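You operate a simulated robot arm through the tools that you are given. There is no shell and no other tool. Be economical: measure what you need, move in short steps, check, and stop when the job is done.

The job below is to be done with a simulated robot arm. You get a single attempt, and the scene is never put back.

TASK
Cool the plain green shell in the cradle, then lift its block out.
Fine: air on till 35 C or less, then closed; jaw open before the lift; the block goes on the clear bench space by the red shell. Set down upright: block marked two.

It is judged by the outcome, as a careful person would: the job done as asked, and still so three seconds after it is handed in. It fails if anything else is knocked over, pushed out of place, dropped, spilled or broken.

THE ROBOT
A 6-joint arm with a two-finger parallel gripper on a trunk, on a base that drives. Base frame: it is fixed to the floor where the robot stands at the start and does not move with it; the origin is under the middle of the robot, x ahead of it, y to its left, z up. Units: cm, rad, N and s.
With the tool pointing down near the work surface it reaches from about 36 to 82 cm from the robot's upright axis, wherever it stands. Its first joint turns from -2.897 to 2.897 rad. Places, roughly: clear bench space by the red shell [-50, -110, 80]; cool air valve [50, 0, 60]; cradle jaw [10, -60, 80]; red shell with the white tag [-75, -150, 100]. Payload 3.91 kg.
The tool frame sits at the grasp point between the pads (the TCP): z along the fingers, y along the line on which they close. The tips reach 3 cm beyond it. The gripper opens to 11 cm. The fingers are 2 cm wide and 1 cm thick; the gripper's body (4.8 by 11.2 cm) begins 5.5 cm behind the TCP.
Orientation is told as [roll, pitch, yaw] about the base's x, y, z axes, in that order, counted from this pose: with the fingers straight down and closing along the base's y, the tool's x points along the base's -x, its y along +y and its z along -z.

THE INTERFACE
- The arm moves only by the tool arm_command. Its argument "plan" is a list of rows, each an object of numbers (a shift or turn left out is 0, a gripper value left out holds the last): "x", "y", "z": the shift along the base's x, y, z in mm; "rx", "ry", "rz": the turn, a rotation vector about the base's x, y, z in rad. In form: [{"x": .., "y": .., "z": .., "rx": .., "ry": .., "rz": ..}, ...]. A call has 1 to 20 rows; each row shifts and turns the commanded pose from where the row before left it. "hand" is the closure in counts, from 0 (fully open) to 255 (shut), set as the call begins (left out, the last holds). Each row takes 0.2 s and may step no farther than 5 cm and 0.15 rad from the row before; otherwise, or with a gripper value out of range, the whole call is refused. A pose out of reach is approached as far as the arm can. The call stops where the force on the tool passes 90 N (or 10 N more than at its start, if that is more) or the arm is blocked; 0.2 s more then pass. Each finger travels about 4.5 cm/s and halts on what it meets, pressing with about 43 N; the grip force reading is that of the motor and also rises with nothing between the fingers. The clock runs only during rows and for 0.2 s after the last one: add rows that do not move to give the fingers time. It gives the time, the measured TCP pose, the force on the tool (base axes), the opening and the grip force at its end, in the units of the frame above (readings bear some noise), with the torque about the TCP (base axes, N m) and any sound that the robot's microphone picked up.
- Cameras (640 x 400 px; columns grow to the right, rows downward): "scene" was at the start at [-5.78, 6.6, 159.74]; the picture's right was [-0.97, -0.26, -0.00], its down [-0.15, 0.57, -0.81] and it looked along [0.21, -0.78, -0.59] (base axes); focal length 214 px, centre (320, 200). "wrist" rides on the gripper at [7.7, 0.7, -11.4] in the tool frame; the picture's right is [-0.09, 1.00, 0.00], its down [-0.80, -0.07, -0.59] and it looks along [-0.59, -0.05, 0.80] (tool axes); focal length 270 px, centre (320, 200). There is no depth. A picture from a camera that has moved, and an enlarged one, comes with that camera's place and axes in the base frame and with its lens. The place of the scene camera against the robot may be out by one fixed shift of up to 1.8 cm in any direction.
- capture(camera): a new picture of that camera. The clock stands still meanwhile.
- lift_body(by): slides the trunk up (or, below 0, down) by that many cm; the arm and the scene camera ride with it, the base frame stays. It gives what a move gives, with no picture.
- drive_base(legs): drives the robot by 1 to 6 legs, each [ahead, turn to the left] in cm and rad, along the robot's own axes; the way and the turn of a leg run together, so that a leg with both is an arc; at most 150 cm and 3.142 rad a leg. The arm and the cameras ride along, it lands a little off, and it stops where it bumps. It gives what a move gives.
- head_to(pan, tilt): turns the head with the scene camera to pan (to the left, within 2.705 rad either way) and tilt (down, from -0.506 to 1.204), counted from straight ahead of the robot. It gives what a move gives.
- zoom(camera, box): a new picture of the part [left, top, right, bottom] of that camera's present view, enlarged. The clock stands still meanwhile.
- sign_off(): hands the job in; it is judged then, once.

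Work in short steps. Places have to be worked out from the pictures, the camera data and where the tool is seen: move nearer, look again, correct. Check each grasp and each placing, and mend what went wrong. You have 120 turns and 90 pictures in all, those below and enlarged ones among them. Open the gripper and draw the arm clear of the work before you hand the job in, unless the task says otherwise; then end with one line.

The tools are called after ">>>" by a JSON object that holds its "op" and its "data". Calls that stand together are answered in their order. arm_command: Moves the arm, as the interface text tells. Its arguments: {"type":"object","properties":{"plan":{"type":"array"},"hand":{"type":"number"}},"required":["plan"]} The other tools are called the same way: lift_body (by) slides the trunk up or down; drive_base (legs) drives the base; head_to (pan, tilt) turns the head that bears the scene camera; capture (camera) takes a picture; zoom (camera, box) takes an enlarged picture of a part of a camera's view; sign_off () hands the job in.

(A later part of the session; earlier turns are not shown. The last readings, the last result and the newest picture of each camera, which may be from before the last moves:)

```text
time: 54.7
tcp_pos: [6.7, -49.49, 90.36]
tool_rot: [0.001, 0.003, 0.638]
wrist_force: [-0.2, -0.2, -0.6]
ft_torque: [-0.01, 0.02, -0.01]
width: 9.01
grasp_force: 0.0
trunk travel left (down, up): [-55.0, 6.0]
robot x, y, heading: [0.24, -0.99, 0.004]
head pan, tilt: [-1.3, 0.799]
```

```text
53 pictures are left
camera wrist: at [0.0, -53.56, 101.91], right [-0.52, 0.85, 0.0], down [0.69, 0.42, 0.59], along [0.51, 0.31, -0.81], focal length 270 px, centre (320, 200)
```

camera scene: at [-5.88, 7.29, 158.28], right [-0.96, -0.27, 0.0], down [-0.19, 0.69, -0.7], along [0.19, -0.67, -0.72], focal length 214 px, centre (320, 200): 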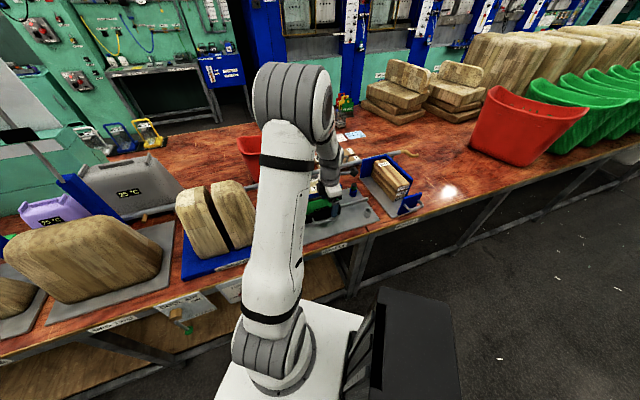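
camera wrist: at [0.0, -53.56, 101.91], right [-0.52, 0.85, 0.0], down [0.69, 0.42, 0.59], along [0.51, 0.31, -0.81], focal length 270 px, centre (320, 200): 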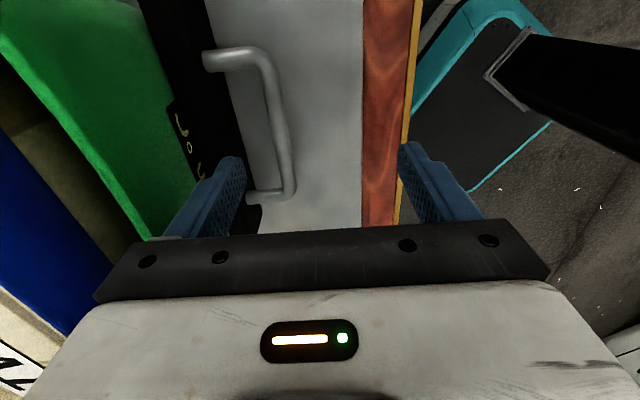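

The finger needs to come back about 3 mm to be centred in the gap. I shift and lower the tip behind the handle bar.

>>> {"op": "arm_command", "data": {"plan": [{"x": -2, "y": 2.7}, {"z": -30}, {"z": -28}, {}]}}

>>> {"op": "capture", "data": {"camera": "wrist"}}

```text
time: 55.7
tcp_pos: [6.39, -49.25, 84.39]
tool_rot: [0.0, 0.002, 0.637]
wrist_force: [-0.2, -0.3, -0.2]
ft_torque: [0.0, 0.0, 0.02]
width: 9.03
grasp_force: 0.0
trunk travel left (down, up): [-55.0, 6.0]
robot x, y, heading: [0.29, -0.46, -0.004]
head pan, tilt: [-1.3, 0.799]
```

```text
52 pictures are left
camera wrist: at [-0.36, -53.31, 95.9], right [-0.52, 0.85, 0.0], down [0.69, 0.42, 0.59], along [0.51, 0.31, -0.81], focal length 270 px, centre (320, 200)
```

wrist: 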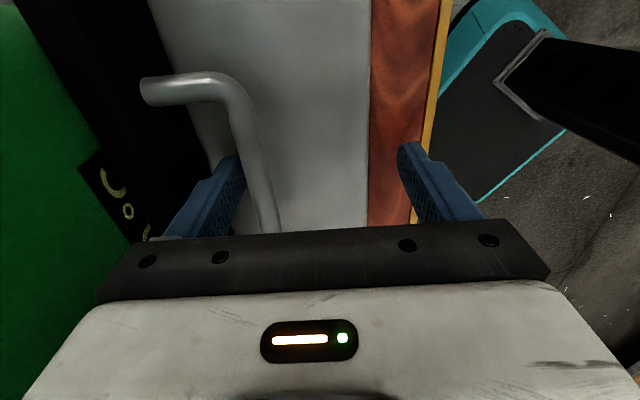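

The finger is down behind the handle bar with no contact force. I pull gently 2 cm toward the aisle.

>>> {"op": "arm_command", "data": {"plan": [{"x": -3, "y": 4}, {"x": -3, "y": 4}, {"x": -3, "y": 4}, {"x": -3, "y": 4}]}}

>>> {"op": "capture", "data": {"camera": "wrist"}}

```text
time: 56.7
tcp_pos: [5.07, -47.53, 84.53]
tool_rot: [0.002, 0.005, 0.637]
wrist_force: [3.9, -1.6, 2.2]
ft_torque: [0.02, -0.11, 0.11]
width: 9.25
grasp_force: 2.3
trunk travel left (down, up): [-55.0, 6.0]
robot x, y, heading: [-0.15, -0.97, -0.002]
head pan, tilt: [-1.3, 0.799]
```

```text
51 pictures are left
camera wrist: at [-1.54, -51.67, 96.01], right [-0.52, 0.85, 0.0], down [0.69, 0.42, 0.59], along [0.5, 0.31, -0.81], focal length 270 px, centre (320, 200)
```

wrist: 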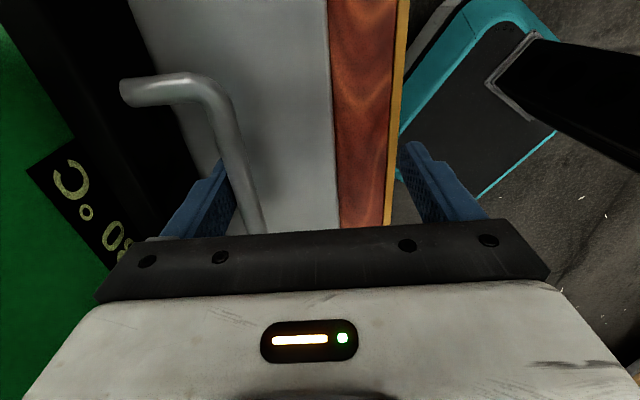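

The jaw follows with only ~4 N. I pull on.

>>> {"op": "arm_command", "data": {"plan": [{"x": -3, "y": 4}, {"x": -3, "y": 4}, {"x": -3, "y": 4}, {"x": -3, "y": 4}, {"x": -3, "y": 4}, {"x": -3, "y": 4}]}}

>>> {"op": "capture", "data": {"camera": "wrist"}}

>>> {"op": "zoom", "data": {"camera": "scene", "box": [260, 130, 440, 260]}}

```text
time: 58.1
tcp_pos: [3.31, -45.25, 84.49]
tool_rot: [0.002, 0.001, 0.638]
wrist_force: [3.6, -2.2, -2.2]
ft_torque: [0.1, 0.05, 0.07]
width: 9.2
grasp_force: 2.3
trunk travel left (down, up): [-55.0, 6.0]
robot x, y, heading: [-0.26, -1.0, 0.001]
head pan, tilt: [-1.3, 0.799]
```

```text
50 pictures are left
camera wrist: at [-3.36, -49.32, 96.06], right [-0.52, 0.85, 0.0], down [0.69, 0.42, 0.59], along [0.5, 0.31, -0.81], focal length 270 px, centre (320, 200)
```

wrist: 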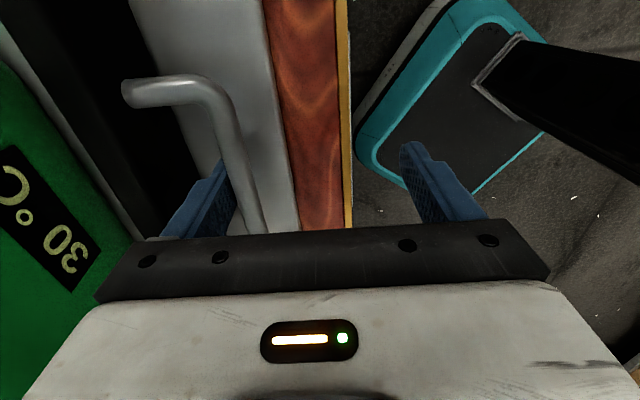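

```text
3.08 times, centred on (350, 195) of scene
camera zoom: at [-5.83, 7.24, 158.28], right [-0.96, -0.27, 0.0], down [-0.19, 0.69, -0.7], along [0.19, -0.67, -0.72], focal length 660 px, centre (228, 215)
```

zoom: 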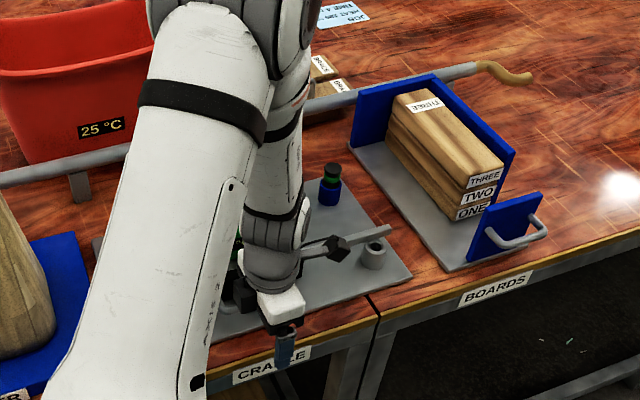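

The jaw slides out straight and the display reads 30 °C. I continue outward until it meets its stop.

>>> {"op": "arm_command", "data": {"plan": [{"x": -3, "y": 4}, {"x": -3, "y": 4}, {"x": -3, "y": 4}, {"x": -3, "y": 4}]}}

>>> {"op": "zoom", "data": {"camera": "scene", "box": [260, 130, 440, 260]}}

>>> {"op": "capture", "data": {"camera": "wrist"}}

```text
time: 59.1
tcp_pos: [2.02, -43.59, 84.49]
tool_rot: [0.001, 0.001, 0.638]
wrist_force: [3.9, -3.0, 3.0]
ft_torque: [-0.13, -0.12, 0.07]
width: 9.21
grasp_force: 2.0
trunk travel left (down, up): [-55.0, 6.0]
robot x, y, heading: [-0.15, -0.82, -0.0]
head pan, tilt: [-1.3, 0.799]
```

```text
3.08 times, centred on (350, 195) of scene
camera zoom: at [-5.83, 7.28, 158.28], right [-0.96, -0.27, 0.0], down [-0.19, 0.69, -0.7], along [0.19, -0.67, -0.72], focal length 660 px, centre (228, 215)
```

zoom: 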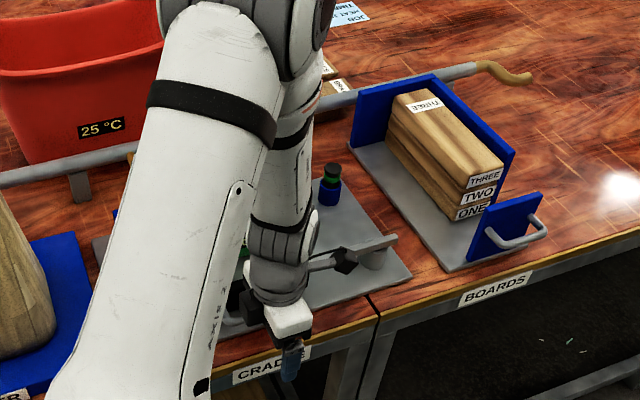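

```text
47 pictures are left
camera wrist: at [-4.58, -47.7, 95.99], right [-0.52, 0.85, 0.0], down [0.69, 0.42, 0.59], along [0.5, 0.31, -0.81], focal length 270 px, centre (320, 200)
```

wrist: 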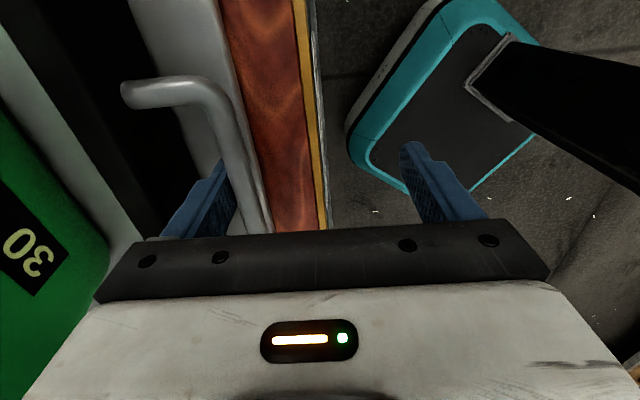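

About 6 cm out, still ~5 N. I continue a little more to find the stop.

>>> {"op": "arm_command", "data": {"plan": [{"x": -3, "y": 4}, {"x": -3, "y": 4}, {"x": -3, "y": 4}, {"x": -3, "y": 4}]}}

>>> {"op": "capture", "data": {"camera": "wrist"}}

```text
time: 60.1
tcp_pos: [0.95, -41.96, 84.48]
tool_rot: [0.004, 0.001, 0.634]
wrist_force: [1.0, -4.5, -0.5]
ft_torque: [0.03, 0.0, -0.11]
width: 9.24
grasp_force: 2.5
trunk travel left (down, up): [-55.0, 6.0]
robot x, y, heading: [0.1, -0.51, -0.002]
head pan, tilt: [-1.3, 0.799]
```

```text
46 pictures are left
camera wrist: at [-5.81, -46.05, 95.98], right [-0.52, 0.85, 0.0], down [0.69, 0.42, 0.59], along [0.51, 0.31, -0.81], focal length 270 px, centre (320, 200)
```

wrist: 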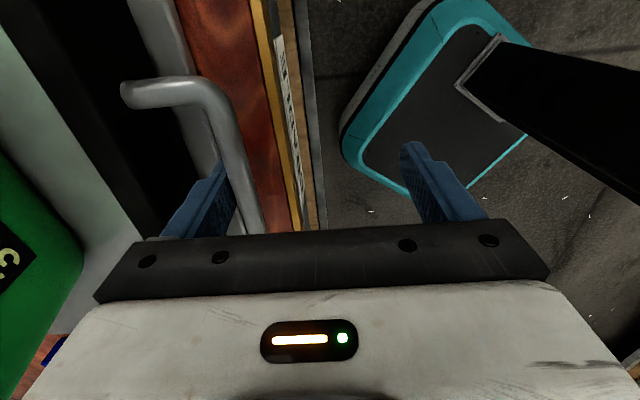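

Pulled ~8.5 cm; the bar is now past the ring socket. I back the finger 1 cm to see whether the jaw stays or springs back.

>>> {"op": "arm_command", "data": {"plan": [{"x": 3, "y": -4}, {"x": 3, "y": -4}, {}]}}

>>> {"op": "capture", "data": {"camera": "wrist"}}

>>> {"op": "zoom", "data": {"camera": "scene", "box": [260, 130, 440, 260]}}

```text
time: 60.9
tcp_pos: [1.68, -42.74, 84.53]
tool_rot: [0.001, 0.001, 0.638]
wrist_force: [0.7, -0.9, 0.2]
ft_torque: [0.03, 0.0, 0.0]
width: 9.01
grasp_force: 0.1
trunk travel left (down, up): [-55.0, 6.0]
robot x, y, heading: [-0.25, -0.83, 0.005]
head pan, tilt: [-1.3, 0.799]
```

```text
45 pictures are left
camera wrist: at [-5.1, -46.8, 96.02], right [-0.52, 0.85, 0.0], down [0.69, 0.42, 0.59], along [0.51, 0.31, -0.81], focal length 270 px, centre (320, 200)
```

wrist: 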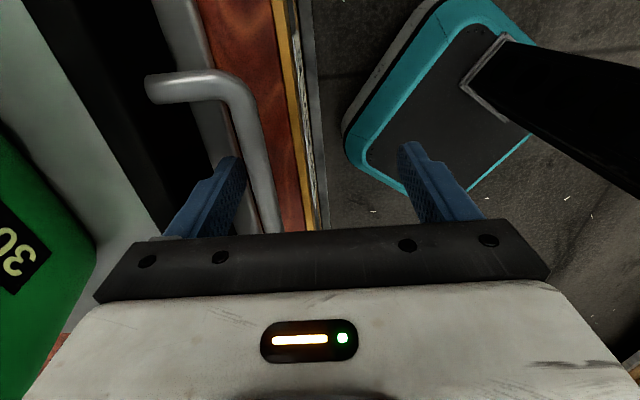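

```text
3.08 times, centred on (350, 195) of scene
camera zoom: at [-5.88, 7.29, 158.28], right [-0.96, -0.27, 0.0], down [-0.19, 0.69, -0.7], along [0.19, -0.67, -0.72], focal length 660 px, centre (228, 215)
```

zoom: 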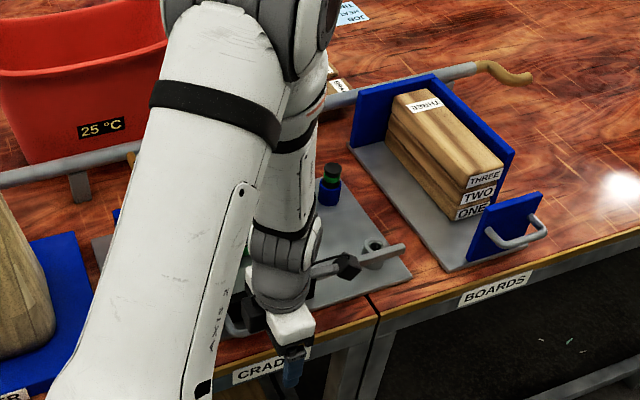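

The jaw stays open by itself. I raise clear and move over the block's handle to measure it.

>>> {"op": "arm_command", "data": {"plan": [{"z": 40}, {"z": 45}, {"z": 45}, {"z": 45}, {"z": 45}, {"z": 45}, {"z": 45}, {"z": 45}, {"z": 45}, {"x": 23.2, "y": -34}, {"x": 23.2, "y": -34}, {"x": 23.2, "y": -34}, {"x": 23.2, "y": -34}, {"x": 23.2, "y": -34}, {"x": 23.2, "y": -34}, {}]}}

>>> {"op": "capture", "data": {"camera": "wrist"}}

>>> {"op": "capture", "data": {"camera": "scene"}}

```text
time: 64.3
tcp_pos: [15.43, -63.22, 124.43]
tool_rot: [0.002, 0.001, 0.638]
wrist_force: [0.0, 0.1, -0.6]
ft_torque: [0.03, -0.03, 0.0]
width: 9.01
grasp_force: 0.0
trunk travel left (down, up): [-55.0, 6.0]
robot x, y, heading: [0.42, -0.64, 0.009]
head pan, tilt: [-1.3, 0.799]
```

```text
43 pictures are left
camera wrist: at [8.65, -67.4, 136.09], right [-0.52, 0.85, 0.0], down [0.69, 0.42, 0.59], along [0.51, 0.31, -0.81], focal length 270 px, centre (320, 200)
```

wrist: 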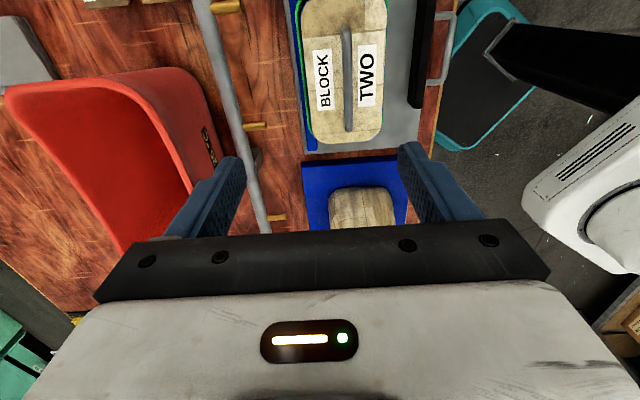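

```text
42 pictures are left
camera scene: at [-5.9, 7.34, 158.27], right [-0.96, -0.27, 0.0], down [-0.19, 0.69, -0.7], along [0.19, -0.67, -0.72], focal length 214 px, centre (320, 200)
```

scene: 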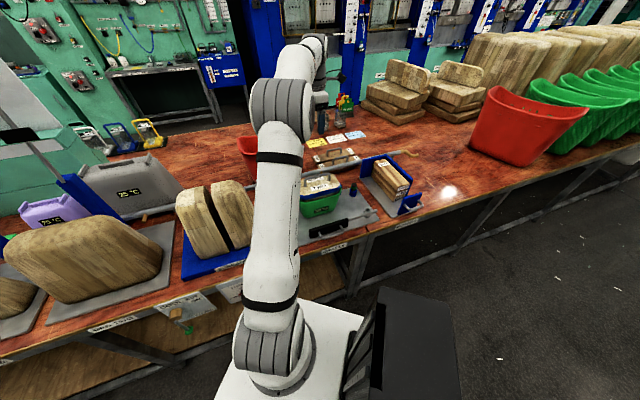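

The handle bar runs along the bench at about (13.9,-60.4), z≈100. I narrow the fingers and descend to just above it.

>>> {"op": "arm_command", "data": {"hand": 139, "plan": [{"x": -3.8, "y": 7, "z": -36}, {"x": -3.8, "y": 7, "z": -36}, {"x": -3.8, "y": 7, "z": -36}, {"x": -3.8, "y": 7, "z": -30}, {}]}}

>>> {"op": "capture", "data": {"camera": "wrist"}}

>>> {"op": "zoom", "data": {"camera": "scene", "box": [260, 130, 440, 260]}}

```text
time: 65.5
tcp_pos: [13.93, -60.46, 110.48]
tool_rot: [0.001, 0.002, 0.637]
wrist_force: [-0.1, 0.0, -0.7]
ft_torque: [-0.02, 0.02, -0.02]
width: 5.03
grasp_force: 0.1
trunk travel left (down, up): [-55.0, 6.0]
robot x, y, heading: [-0.25, -0.58, 0.004]
head pan, tilt: [-1.3, 0.799]
```

```text
41 pictures are left
camera wrist: at [7.18, -64.54, 122.1], right [-0.52, 0.85, 0.0], down [0.69, 0.42, 0.59], along [0.51, 0.31, -0.81], focal length 270 px, centre (320, 200)
```

wrist: 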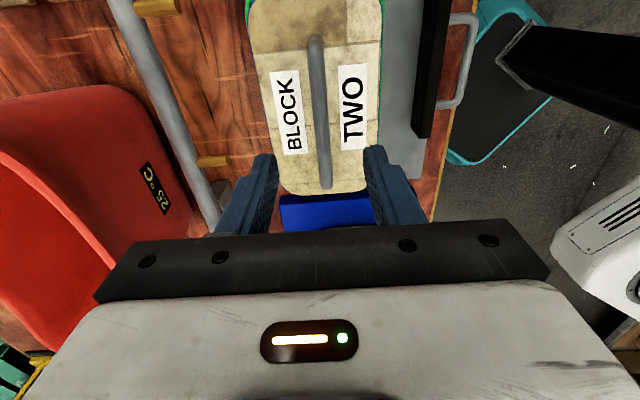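

```text
3.08 times, centred on (350, 195) of scene
camera zoom: at [-5.87, 7.29, 158.28], right [-0.96, -0.27, 0.0], down [-0.19, 0.69, -0.7], along [0.19, -0.67, -0.72], focal length 660 px, centre (228, 215)
```

zoom: 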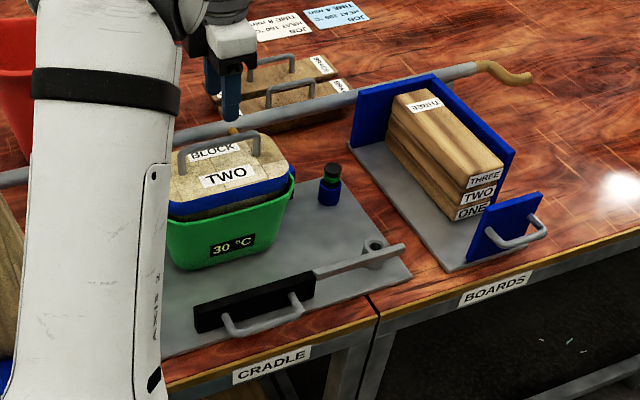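

The handle is centred between the fingers. I descend about the bar (TCP z≈101.5) and then close.

>>> {"op": "arm_command", "data": {"plan": [{"z": -35}, {"z": -35}, {"z": -20}, {}]}}

>>> {"op": "capture", "data": {"camera": "wrist"}}

>>> {"op": "zoom", "data": {"camera": "scene", "box": [280, 150, 380, 220]}}

```text
time: 66.5
tcp_pos: [13.83, -60.35, 101.43]
tool_rot: [0.0, 0.002, 0.637]
wrist_force: [-0.5, -0.1, -1.2]
ft_torque: [-0.01, 0.01, -0.04]
width: 5.01
grasp_force: 0.0
trunk travel left (down, up): [-55.0, 6.0]
robot x, y, heading: [0.17, -1.11, 0.002]
head pan, tilt: [-1.3, 0.799]
```

```text
39 pictures are left
camera wrist: at [7.13, -64.5, 113.06], right [-0.52, 0.85, 0.0], down [0.69, 0.42, 0.59], along [0.51, 0.31, -0.81], focal length 270 px, centre (320, 200)
```

wrist: 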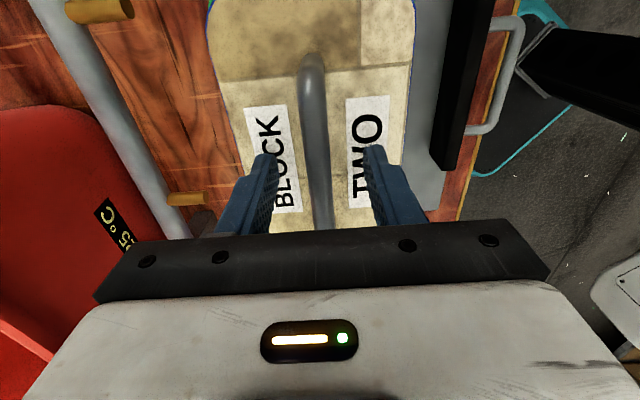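

```text
5.71 times, centred on (330, 185) of scene
camera zoom: at [-5.87, 7.29, 158.28], right [-0.96, -0.27, 0.0], down [-0.19, 0.69, -0.7], along [0.19, -0.67, -0.72], focal length 1226 px, centre (263, 286)
```

zoom: 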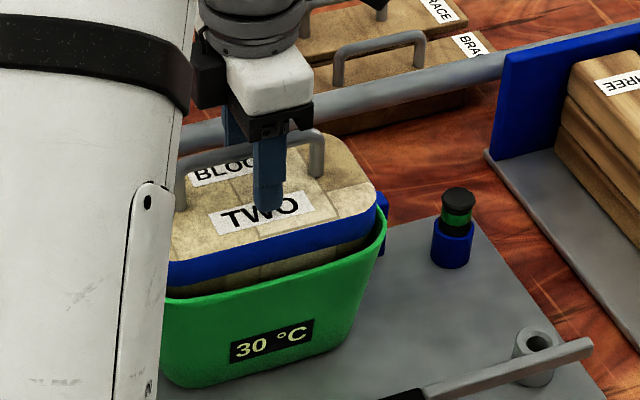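

Fingers straddle the bar above the block's top. I close the grip.

>>> {"op": "arm_command", "data": {"hand": 255, "plan": [{}, {}, {}, {}, {}, {}, {}]}}

>>> {"op": "capture", "data": {"camera": "wrist"}}

```text
time: 68.1
tcp_pos: [13.83, -60.46, 101.39]
tool_rot: [0.001, 0.002, 0.636]
wrist_force: [0.7, -0.1, 0.1]
ft_torque: [-0.04, 0.05, -0.02]
width: 1.1
grasp_force: 43.1
trunk travel left (down, up): [-55.0, 6.0]
robot x, y, heading: [0.16, -0.87, 0.001]
head pan, tilt: [-1.3, 0.799]
```

```text
37 pictures are left
camera wrist: at [7.14, -64.51, 113.08], right [-0.52, 0.85, 0.0], down [0.69, 0.42, 0.59], along [0.51, 0.31, -0.81], focal length 270 px, centre (320, 200)
```

wrist: 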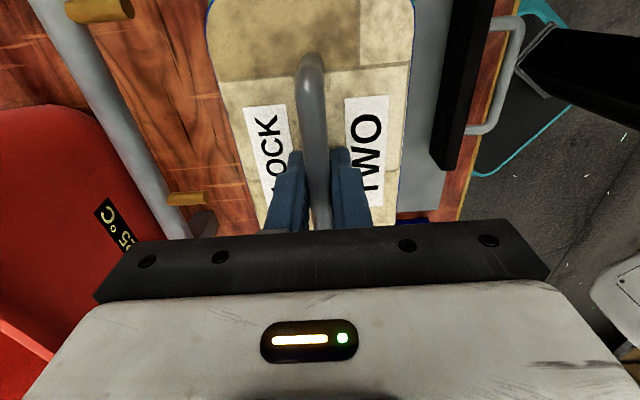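

Gripped on the 1.1 cm bar at 43 N. I lift slowly, 4 cm, and check the load.

>>> {"op": "arm_command", "data": {"plan": [{"z": 8}, {"z": 8}, {"z": 8}, {"z": 8}, {"z": 8}, {}]}}

>>> {"op": "zoom", "data": {"camera": "scene", "box": [260, 130, 440, 260]}}

```text
time: 69.5
tcp_pos: [14.02, -60.48, 105.71]
tool_rot: [0.002, 0.001, 0.637]
wrist_force: [-0.2, 0.0, -7.0]
ft_torque: [0.0, 0.0, -0.01]
width: 1.14
grasp_force: 42.9
trunk travel left (down, up): [-55.0, 6.0]
robot x, y, heading: [0.26, -1.15, -0.005]
head pan, tilt: [-1.3, 0.799]
```

```text
3.08 times, centred on (350, 195) of scene
camera zoom: at [-5.85, 7.23, 158.28], right [-0.96, -0.27, 0.0], down [-0.19, 0.69, -0.7], along [0.19, -0.67, -0.72], focal length 660 px, centre (228, 215)
```

zoom: 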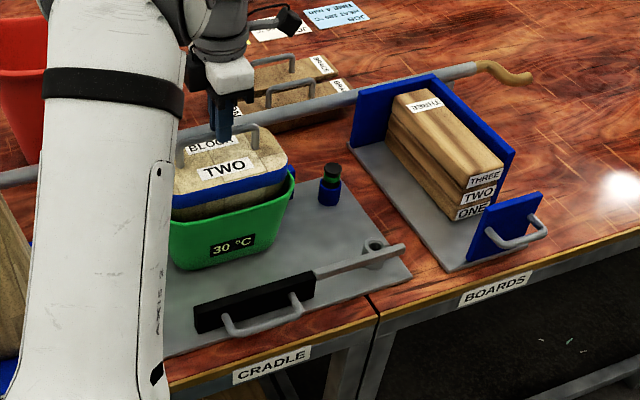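

The block comes out freely with ~7 N load; the shell stays. I lift on to clear it.

>>> {"op": "arm_command", "data": {"plan": [{"z": 20}, {"z": 20}, {"z": 20}, {"z": 20}, {"z": 20}, {"z": 20}, {"z": 20}, {"z": 20}, {"z": 20}, {"z": 20}, {"z": 20}, {"z": 20}, {}]}}

>>> {"op": "capture", "data": {"camera": "scene"}}

```text
time: 72.3
tcp_pos: [14.05, -60.36, 129.67]
tool_rot: [0.002, 0.003, 0.637]
wrist_force: [0.2, -0.4, -7.4]
ft_torque: [0.0, 0.0, 0.03]
width: 1.12
grasp_force: 43.2
trunk travel left (down, up): [-55.0, 6.0]
robot x, y, heading: [0.01, -1.02, -0.006]
head pan, tilt: [-1.3, 0.799]
```

```text
35 pictures are left
camera scene: at [-5.85, 7.22, 158.28], right [-0.96, -0.27, 0.0], down [-0.19, 0.69, -0.7], along [0.19, -0.67, -0.72], focal length 214 px, centre (320, 200)
```

scene: 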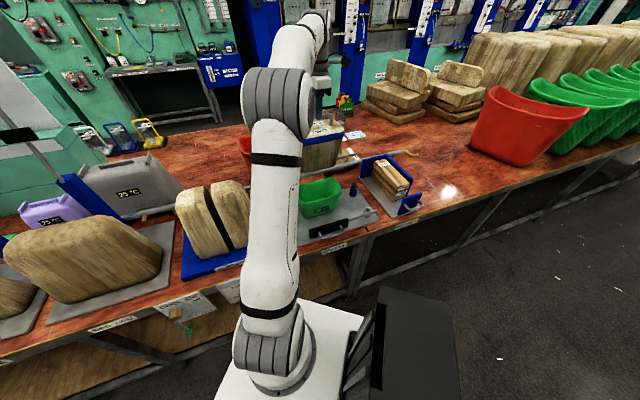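

The block is out; shell and jaw undisturbed. Target spot (-50,-110) appears clear. Plan: raise, swing the arm clockwise 0.637 rad, then turn the base left 0.637 to lie parallel to the bench, and reverse ~81 cm.

>>> {"op": "arm_command", "data": {"plan": [{"z": 25}, {"z": 25}, {"z": 25}, {"x": -38.1, "y": -7.7, "rz": -0.0637}, {"x": -38.5, "y": -5.3, "rz": -0.0637}, {"x": -38.7, "y": -2.8, "rz": -0.0637}, {"x": -38.9, "y": -0.3, "rz": -0.0637}, {"x": -38.8, "y": 2.1, "rz": -0.0637}, {"x": -38.6, "y": 4.6, "rz": -0.0637}, {"x": -38.2, "y": 7.0, "rz": -0.0637}, {"x": -37.7, "y": 9.5, "rz": -0.0637}, {"x": -37.0, "y": 11.8, "rz": -0.0637}, {"x": -36.2, "y": 14.2, "rz": -0.0637}, {}]}}

>>> {"op": "capture", "data": {"camera": "scene"}}

```text
time: 75.3
tcp_pos: [-23.74, -56.49, 136.64]
tool_rot: [0.0, 0.004, 0.0]
wrist_force: [0.8, 0.8, -6.6]
ft_torque: [-0.02, 0.02, -0.01]
width: 1.16
grasp_force: 43.4
out of reach, approached as far as the arm can: row 11, 13
trunk travel left (down, up): [-55.0, 6.0]
robot x, y, heading: [0.3, -0.79, 0.002]
head pan, tilt: [-1.3, 0.799]
```

```text
34 pictures are left
camera scene: at [-5.86, 7.22, 158.28], right [-0.96, -0.27, 0.0], down [-0.19, 0.69, -0.7], along [0.19, -0.67, -0.72], focal length 214 px, centre (320, 200)
```

scene: 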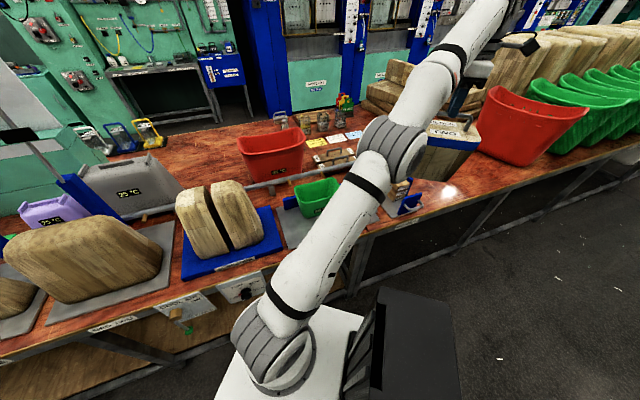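

The block is held level at z≈137. I turn the base left 0.637 rad.

>>> {"op": "drive_base", "data": {"legs": [[0, 0.637]]}}

>>> {"op": "head_to", "data": {"pan": -1.9, "tilt": 0.6}}

>>> {"op": "capture", "data": {"camera": "scene"}}

```text
time: 77.4
tcp_pos: [13.31, -59.46, 135.1]
tool_rot: [-0.035, 0.02, 0.631]
wrist_force: [1.3, 7.6, 22.4]
ft_torque: [1.34, -0.66, 0.03]
width: 1.07
grasp_force: 38.3
trunk travel left (down, up): [-55.0, 6.0]
robot x, y, heading: [-1.46, 0.86, 0.623]
head pan, tilt: [-1.3, 0.799]
```

```text
time: 78.4
tcp_pos: [13.3, -59.39, 135.3]
tool_rot: [-0.036, 0.021, 0.63]
wrist_force: [-0.2, -0.3, 0.9]
ft_torque: [-0.01, 0.01, 0.0]
width: 0.0
grasp_force: 38.0
trunk travel left (down, up): [-55.0, 6.0]
robot x, y, heading: [-1.62, 1.39, 0.624]
head pan, tilt: [-1.901, 0.6]
```

```text
33 pictures are left
camera scene: at [-14.38, 1.38, 159.96], right [-0.96, -0.29, 0.0], down [-0.16, 0.54, -0.83], along [0.24, -0.79, -0.56], focal length 214 px, centre (320, 200)
```

scene: 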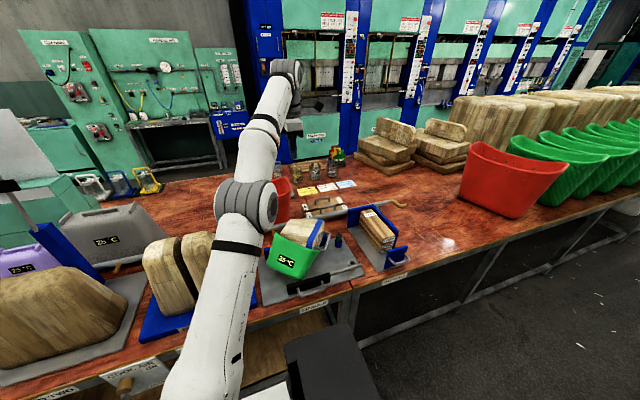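

The gripper is empty and the block is down at the cradle; I zoom in to see its state.

>>> {"op": "zoom", "data": {"camera": "scene", "box": [230, 180, 430, 310]}}

>>> {"op": "capture", "data": {"camera": "wrist"}}

```text
3.08 times, centred on (330, 245) of scene
camera zoom: at [-14.38, 1.38, 159.96], right [-0.96, -0.29, 0.0], down [-0.16, 0.54, -0.83], along [0.24, -0.79, -0.56], focal length 660 px, centre (289, 62)
```

zoom: 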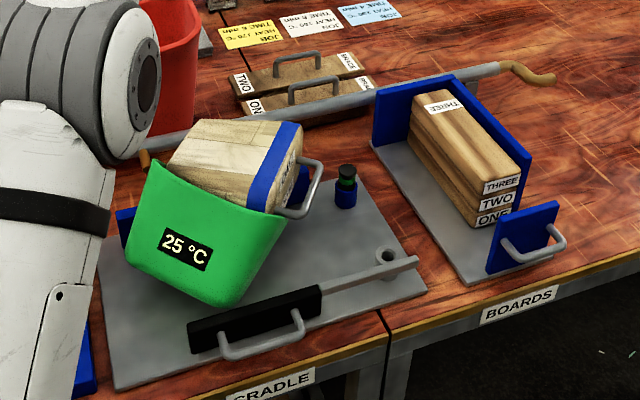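

```text
31 pictures are left
camera wrist: at [6.53, -62.99, 146.93], right [-0.52, 0.86, -0.04], down [0.69, 0.44, 0.58], along [0.51, 0.27, -0.81], focal length 270 px, centre (320, 200)
```

wrist: 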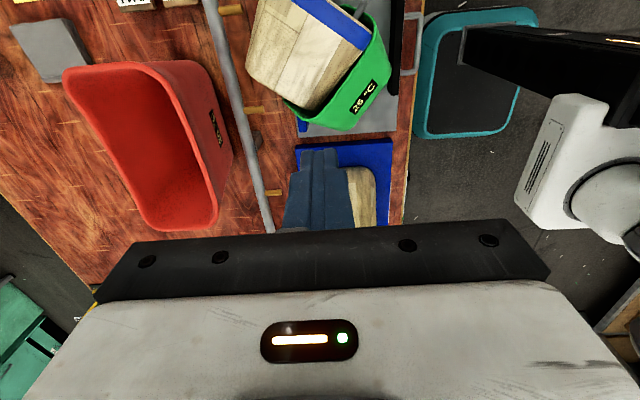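

The jolt of the turn slipped the handle: the block lies tilted in the tipped shell; nothing else has moved. I'll mend this. From a base position midway (u≈62) both cradle and target are within arm reach, so no more driving with a load. I reverse 62 cm with the empty gripper.

>>> {"op": "drive_base", "data": {"legs": [[-31, 0], [-31, 0]]}}

>>> {"op": "head_to", "data": {"pan": -1.2, "tilt": 0.75}}

>>> {"op": "capture", "data": {"camera": "scene"}}

```text
time: 82.2
tcp_pos: [-38.97, -96.34, 135.17]
tool_rot: [-0.037, 0.021, 0.613]
wrist_force: [0.3, 0.4, 0.0]
ft_torque: [-0.04, -0.02, 0.02]
width: 0.01
grasp_force: 37.4
trunk travel left (down, up): [-55.0, 6.0]
robot x, y, heading: [-52.58, -35.26, 0.604]
head pan, tilt: [-1.901, 0.6]
```

```text
time: 83.3
tcp_pos: [-38.8, -96.22, 135.25]
tool_rot: [-0.037, 0.021, 0.614]
wrist_force: [-0.7, 0.2, 0.4]
ft_torque: [0.02, -0.02, -0.02]
width: 0.0
grasp_force: 37.8
trunk travel left (down, up): [-55.0, 6.0]
robot x, y, heading: [-52.47, -36.13, 0.608]
head pan, tilt: [-1.201, 0.75]
```

```text
30 pictures are left
camera scene: at [-61.12, -31.23, 158.68], right [-0.56, -0.83, 0.0], down [-0.56, 0.38, -0.73], along [0.6, -0.41, -0.68], focal length 214 px, centre (320, 200)
```

scene: 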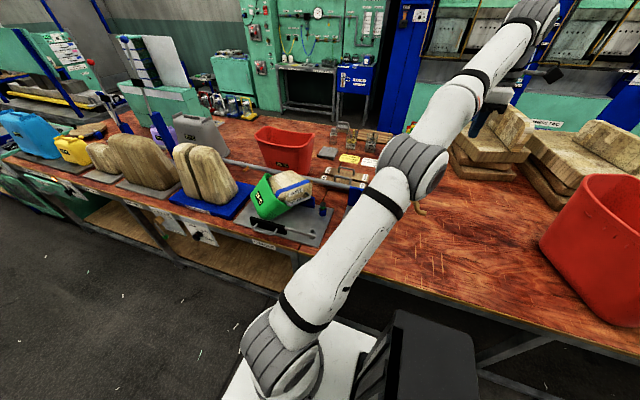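

I zoom on the block and shell from this new angle.

>>> {"op": "zoom", "data": {"camera": "scene", "box": [220, 150, 380, 260]}}

```text
3.64 times, centred on (300, 205) of scene
camera zoom: at [-61.12, -31.23, 158.68], right [-0.56, -0.83, 0.0], down [-0.56, 0.38, -0.73], along [0.6, -0.41, -0.68], focal length 780 px, centre (393, 182)
```

zoom: 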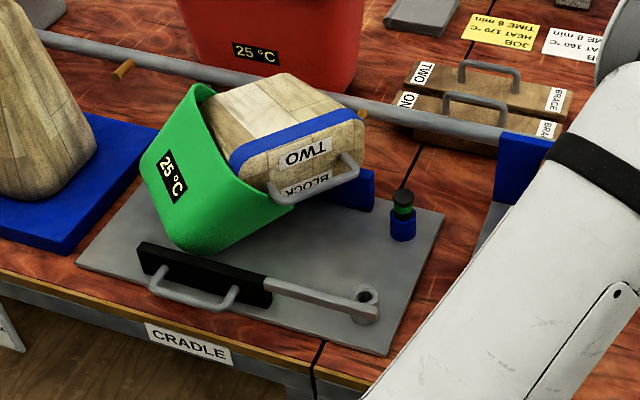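

The block lies with its top face toward about -x (toward the robot), handle bar near (2.8,-64.4,~91) running along y. I swing the arm there at height, open, with fingers closing along x, and hover for a close look.

>>> {"op": "arm_command", "data": {"hand": 100, "plan": [{"x": 40.2, "y": 10.6, "rz": 0.0737}, {"x": 39.4, "y": 13.3, "rz": 0.0737}, {"x": 38.4, "y": 15.9, "rz": 0.0737}, {"x": 37.3, "y": 18.4, "rz": 0.0737}, {"x": 35.9, "y": 20.9, "rz": 0.0737}, {"x": 34.5, "y": 23.3, "rz": 0.0737}, {"x": 32.8, "y": 25.5, "rz": 0.0737}, {"x": 31, "y": 27.7, "rz": 0.0737}, {"x": 29.1, "y": 29.7, "rz": 0.0737}, {"x": 27, "y": 31.6, "rz": 0.0737}, {"x": 24.9, "y": 33.4, "rz": 0.0737}, {"x": 22.5, "y": 35, "rz": 0.0737}, {"x": 20.1, "y": 36.4, "rz": 0.0737}, {"z": -40}, {"z": -40}, {"z": -40}, {}]}}

>>> {"op": "capture", "data": {"camera": "wrist"}}

>>> {"op": "capture", "data": {"camera": "scene"}}

```text
time: 86.9
tcp_pos: [2.52, -63.96, 123.66]
tool_rot: [-0.037, 0.02, 1.571]
wrist_force: [-0.5, 1.5, 1.1]
ft_torque: [-0.01, -0.01, 0.0]
width: 6.7
grasp_force: 0.0
trunk travel left (down, up): [-55.0, 6.0]
robot x, y, heading: [-52.92, -35.57, 0.604]
head pan, tilt: [-1.201, 0.75]
```

```text
28 pictures are left
camera wrist: at [1.32, -71.63, 135.19], right [-1.0, 0.09, -0.04], down [0.05, 0.81, 0.58], along [0.08, 0.57, -0.81], focal length 270 px, centre (320, 200)
```

wrist: 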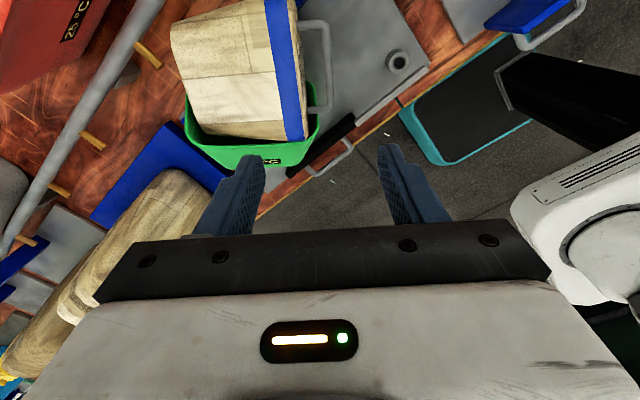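

```text
27 pictures are left
camera scene: at [-61.09, -31.2, 158.68], right [-0.56, -0.83, 0.0], down [-0.56, 0.38, -0.73], along [0.6, -0.41, -0.68], focal length 214 px, centre (320, 200)
```

scene: 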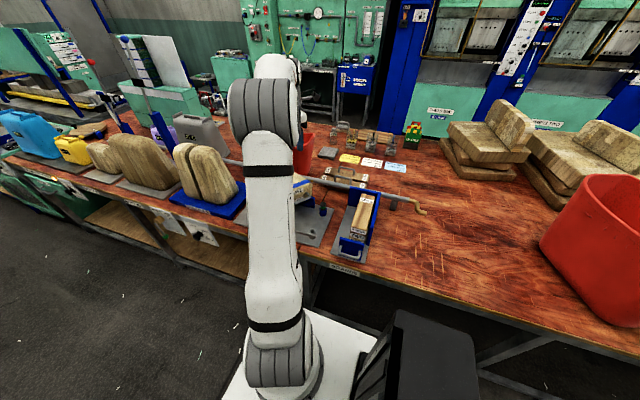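

The handle bar is at about (2.4,-64.3), ~4 cm off the block's face. I lean the hand back 0.5 rad (so its body clears the block), narrow the fingers to 3 cm and approach to ~8 cm short of the bar.

>>> {"op": "arm_command", "data": {"hand": 180, "plan": [{"x": -5.6, "z": -36.7, "rx": 0.0053, "ry": -0.0743}, {"x": -5.6, "z": -36.7, "rx": 0.0053, "ry": -0.0743}, {"x": -5.6, "z": -36.7, "rx": 0.0053, "ry": -0.0743}, {"x": -5.6, "z": -36.7, "rx": 0.0053, "ry": -0.0743}, {"x": -5.6, "z": -36.7, "rx": 0.0053, "ry": -0.0743}, {"x": -5.6, "z": -36.7, "rx": 0.0053, "ry": -0.0743}, {"x": -5.6, "z": -30, "rx": 0.0053, "ry": -0.0743}, {}]}}

>>> {"op": "capture", "data": {"camera": "wrist"}}

>>> {"op": "zoom", "data": {"camera": "scene", "box": [240, 140, 400, 260]}}

```text
time: 88.7
tcp_pos: [1.14, -64.57, 101.45]
tool_rot: [-0.524, -0.018, 1.558]
wrist_force: [-0.7, -0.7, 0.1]
ft_torque: [-0.04, -0.04, 0.01]
width: 3.23
grasp_force: 0.0
out of reach, approached as far as the arm can: row 7
trunk travel left (down, up): [-55.0, 6.0]
robot x, y, heading: [-52.5, -35.22, 0.605]
head pan, tilt: [-1.201, 0.75]
```

```text
26 pictures are left
camera wrist: at [-5.47, -72.5, 110.99], right [-0.86, 0.11, -0.5], down [-0.23, 0.79, 0.57], along [0.45, 0.6, -0.66], focal length 270 px, centre (320, 200)
```

wrist: 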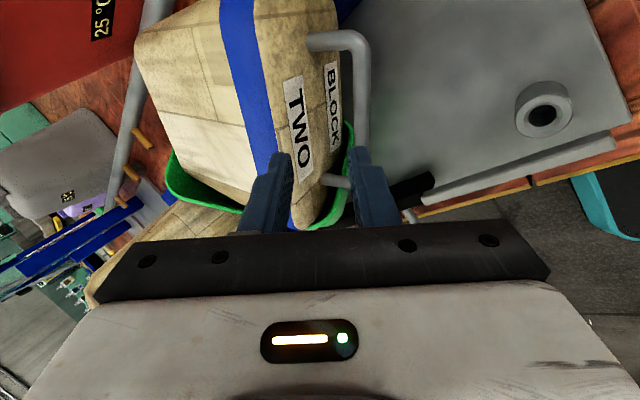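

```text
3.33 times, centred on (320, 200) of scene
camera zoom: at [-61.15, -31.18, 158.67], right [-0.56, -0.83, 0.0], down [-0.56, 0.38, -0.73], along [0.61, -0.41, -0.68], focal length 715 px, centre (320, 200)
```

zoom: 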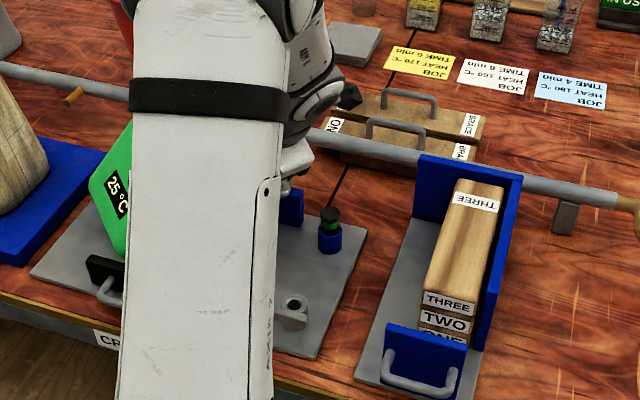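

The hand is clear of the block; the bar is ~(2.5,-65,92), about 3 cm to one side of the tool axis. The lean met a reach limit, so I raise the arm 20 cm and lower the trunk 20 cm for a better posture.

>>> {"op": "arm_command", "data": {"plan": [{"x": -7.5, "z": 45}, {"x": -7.5, "z": 45}, {"x": -7.5, "z": 45}, {"x": -7.5, "z": 45}, {}]}}

>>> {"op": "lift_body", "data": {"by": -20}}

>>> {"op": "capture", "data": {"camera": "wrist"}}

```text
time: 89.9
tcp_pos: [-1.98, -64.57, 119.64]
tool_rot: [-0.556, -0.016, 1.569]
wrist_force: [0.5, -0.6, -0.4]
ft_torque: [0.03, 0.0, 0.01]
width: 3.25
grasp_force: 0.1
trunk travel left (down, up): [-55.0, 6.0]
robot x, y, heading: [-52.81, -35.76, 0.601]
head pan, tilt: [-1.201, 0.75]
```

```text
time: 92.1
tcp_pos: [-1.92, -64.54, 99.65]
tool_rot: [-0.558, -0.017, 1.567]
wrist_force: [-0.7, -0.7, -0.1]
ft_torque: [0.0, -0.01, 0.03]
width: 3.23
grasp_force: 0.0
trunk travel left (down, up): [-35.0, 26.0]
robot x, y, heading: [-52.69, -35.74, 0.605]
head pan, tilt: [-1.201, 0.75]
```

```text
24 pictures are left
camera wrist: at [-8.74, -72.48, 108.99], right [-0.85, 0.1, -0.52], down [-0.25, 0.79, 0.56], along [0.47, 0.6, -0.65], focal length 270 px, centre (320, 200)
```

wrist: 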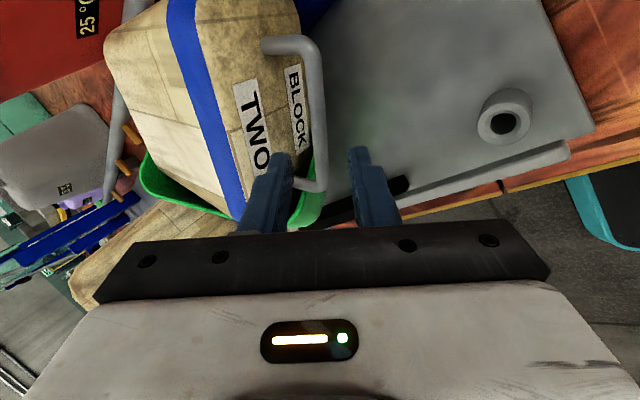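

The bar is now on the tool axis, ~8.4 cm ahead, centred along its length. I advance 5 cm and check.

>>> {"op": "arm_command", "data": {"plan": [{"x": 13.2, "y": -1, "z": -21.2}, {"x": 13.2, "y": -1, "z": -21.2}, {}]}}

>>> {"op": "capture", "data": {"camera": "wrist"}}

```text
time: 92.9
tcp_pos: [0.74, -64.69, 95.44]
tool_rot: [-0.557, -0.016, 1.57]
wrist_force: [-0.6, 0.4, -1.0]
ft_torque: [0.02, -0.01, 0.01]
width: 3.21
grasp_force: 0.0
trunk travel left (down, up): [-35.0, 26.0]
robot x, y, heading: [-52.85, -35.62, 0.6]
head pan, tilt: [-1.201, 0.75]
```

```text
23 pictures are left
camera wrist: at [-5.99, -72.59, 104.72], right [-0.85, 0.1, -0.52], down [-0.25, 0.79, 0.56], along [0.47, 0.6, -0.65], focal length 270 px, centre (320, 200)
```

wrist: 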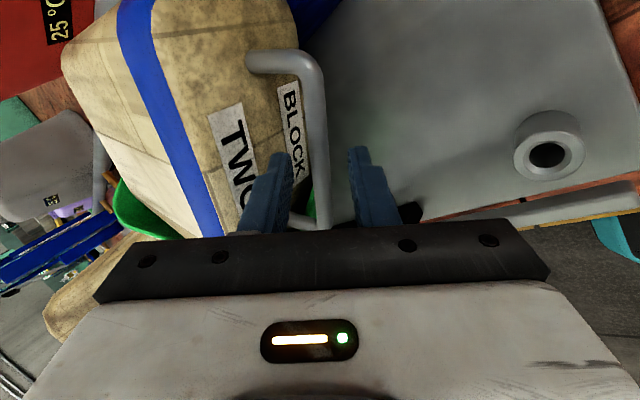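

The bar enters between the fingers. I advance 3 cm more and close.

>>> {"op": "arm_command", "data": {"plan": [{"x": 8, "z": -13}, {"x": 8, "z": -13}, {}]}}

>>> {"op": "arm_command", "data": {"hand": 255, "plan": [{}, {}, {}, {}, {}, {}]}}

>>> {"op": "capture", "data": {"camera": "wrist"}}

```text
time: 93.7
tcp_pos: [2.39, -64.78, 92.87]
tool_rot: [-0.557, -0.015, 1.568]
wrist_force: [0.2, 0.2, 0.0]
ft_torque: [0.02, -0.02, 0.01]
width: 3.23
grasp_force: 0.1
trunk travel left (down, up): [-35.0, 26.0]
robot x, y, heading: [-52.71, -35.53, 0.604]
head pan, tilt: [-1.201, 0.75]
```

```text
time: 95.1
tcp_pos: [2.25, -64.72, 92.81]
tool_rot: [-0.556, -0.016, 1.569]
wrist_force: [1.9, -1.0, 3.0]
ft_torque: [-0.24, 0.0, -0.26]
width: 1.16
grasp_force: 42.7
trunk travel left (down, up): [-35.0, 26.0]
robot x, y, heading: [-52.97, -35.39, 0.604]
head pan, tilt: [-1.201, 0.75]
```

```text
22 pictures are left
camera wrist: at [-4.48, -72.75, 102.2], right [-0.85, 0.1, -0.52], down [-0.25, 0.79, 0.55], along [0.47, 0.6, -0.65], focal length 270 px, centre (320, 200)
```

wrist: 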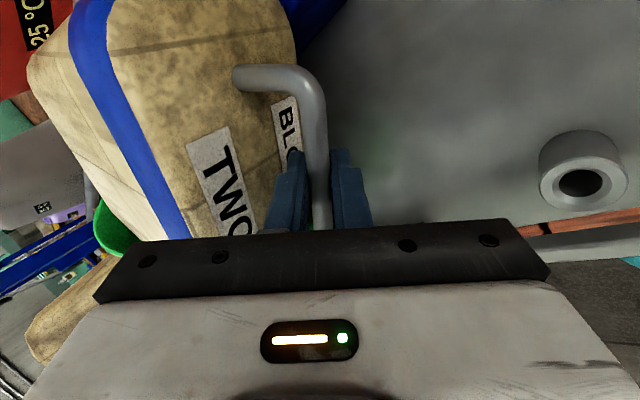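

Gripped again at 1.16 cm, 43 N. I lift slowly, drawing slightly back out of the shell.

>>> {"op": "arm_command", "data": {"plan": [{"x": -3, "z": 10}, {"x": -3, "z": 10}, {"x": -3, "z": 10}, {"x": -3, "z": 10}, {"x": -3, "z": 10}, {"x": -3, "z": 10}, {}]}}

>>> {"op": "capture", "data": {"camera": "wrist"}}

>>> {"op": "capture", "data": {"camera": "scene"}}

```text
time: 96.7
tcp_pos: [0.64, -64.94, 98.86]
tool_rot: [-0.558, -0.019, 1.568]
wrist_force: [1.5, -2.6, -3.1]
ft_torque: [-0.02, 0.13, -0.54]
width: 1.18
grasp_force: 43.0
trunk travel left (down, up): [-35.0, 26.0]
robot x, y, heading: [-52.76, -35.56, 0.606]
head pan, tilt: [-1.201, 0.75]
```

```text
21 pictures are left
camera wrist: at [-6.22, -72.86, 108.2], right [-0.85, 0.1, -0.52], down [-0.25, 0.79, 0.56], along [0.47, 0.6, -0.65], focal length 270 px, centre (320, 200)
```

wrist: 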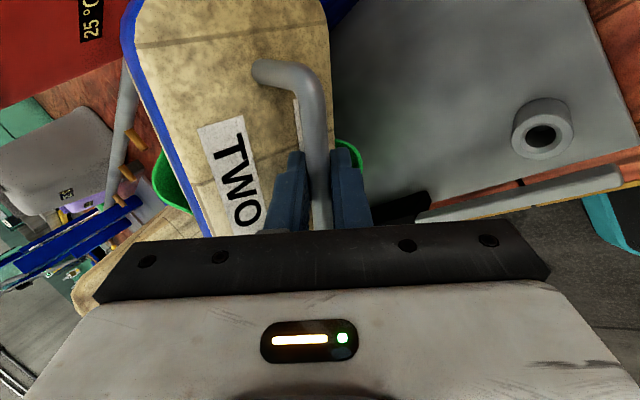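

```text
20 pictures are left
camera scene: at [-61.04, -31.25, 138.68], right [-0.56, -0.83, 0.0], down [-0.56, 0.38, -0.73], along [0.6, -0.41, -0.68], focal length 214 px, centre (320, 200)
```

scene: 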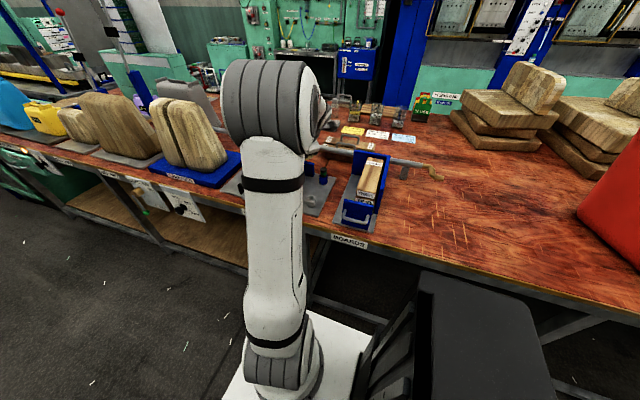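

The block is pivoting to hang as it rises. I keep lifting straight, slowly.

>>> {"op": "arm_command", "data": {"plan": [{"x": -1, "z": 12}, {"x": -1, "z": 12}, {"x": -1, "z": 12}, {"x": -1, "z": 12}, {"x": -1, "z": 12}, {"x": -1, "z": 12}, {"x": -1, "z": 12}, {"x": -1, "z": 12}, {"z": 12}, {"z": 12}, {"z": 12}, {"z": 12}, {}]}}

>>> {"op": "capture", "data": {"camera": "wrist"}}

```text
time: 99.5
tcp_pos: [-0.12, -64.63, 113.2]
tool_rot: [-0.555, -0.017, 1.57]
wrist_force: [-0.8, -0.3, -6.4]
ft_torque: [-0.07, 0.01, 0.0]
width: 1.13
grasp_force: 42.9
trunk travel left (down, up): [-35.0, 26.0]
robot x, y, heading: [-52.58, -35.45, 0.602]
head pan, tilt: [-1.201, 0.75]
```

```text
19 pictures are left
camera wrist: at [-6.96, -72.66, 122.63], right [-0.85, 0.1, -0.52], down [-0.25, 0.79, 0.56], along [0.47, 0.6, -0.65], focal length 270 px, centre (320, 200)
```

wrist: 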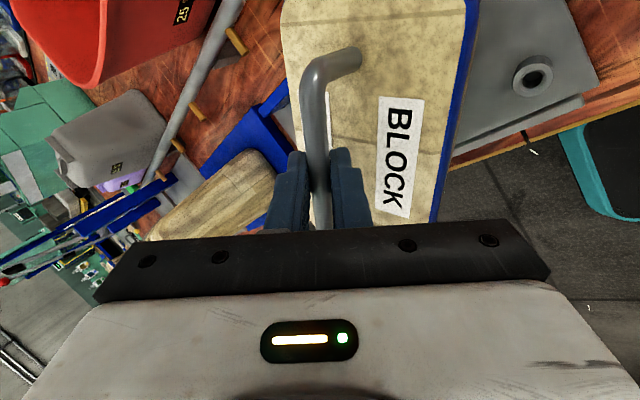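

The block hangs level with the full 6.4 N weight and nearly zero torque. I raise 13 cm more and check the shell beneath.

>>> {"op": "arm_command", "data": {"plan": [{"z": 13}, {"z": 13}, {"z": 13}, {"z": 13}, {"z": 13}, {"z": 13}, {"z": 13}, {"z": 13}, {"z": 13}, {"z": 13}, {}]}}

>>> {"op": "capture", "data": {"camera": "scene"}}

```text
time: 101.9
tcp_pos: [-0.15, -64.95, 126.27]
tool_rot: [-0.554, -0.018, 1.57]
wrist_force: [-1.0, 1.4, -6.8]
ft_torque: [-0.05, 0.0, -0.01]
width: 1.14
grasp_force: 42.9
trunk travel left (down, up): [-35.0, 26.0]
robot x, y, heading: [-52.84, -35.35, 0.603]
head pan, tilt: [-1.201, 0.75]
```

```text
18 pictures are left
camera scene: at [-61.04, -31.22, 138.68], right [-0.56, -0.83, 0.0], down [-0.56, 0.38, -0.73], along [0.6, -0.41, -0.68], focal length 214 px, centre (320, 200)
```

scene: 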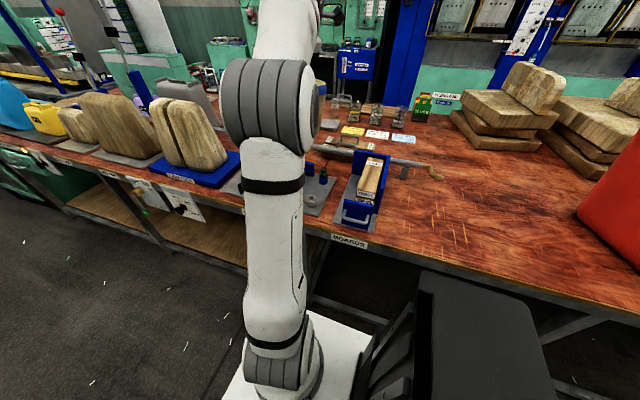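

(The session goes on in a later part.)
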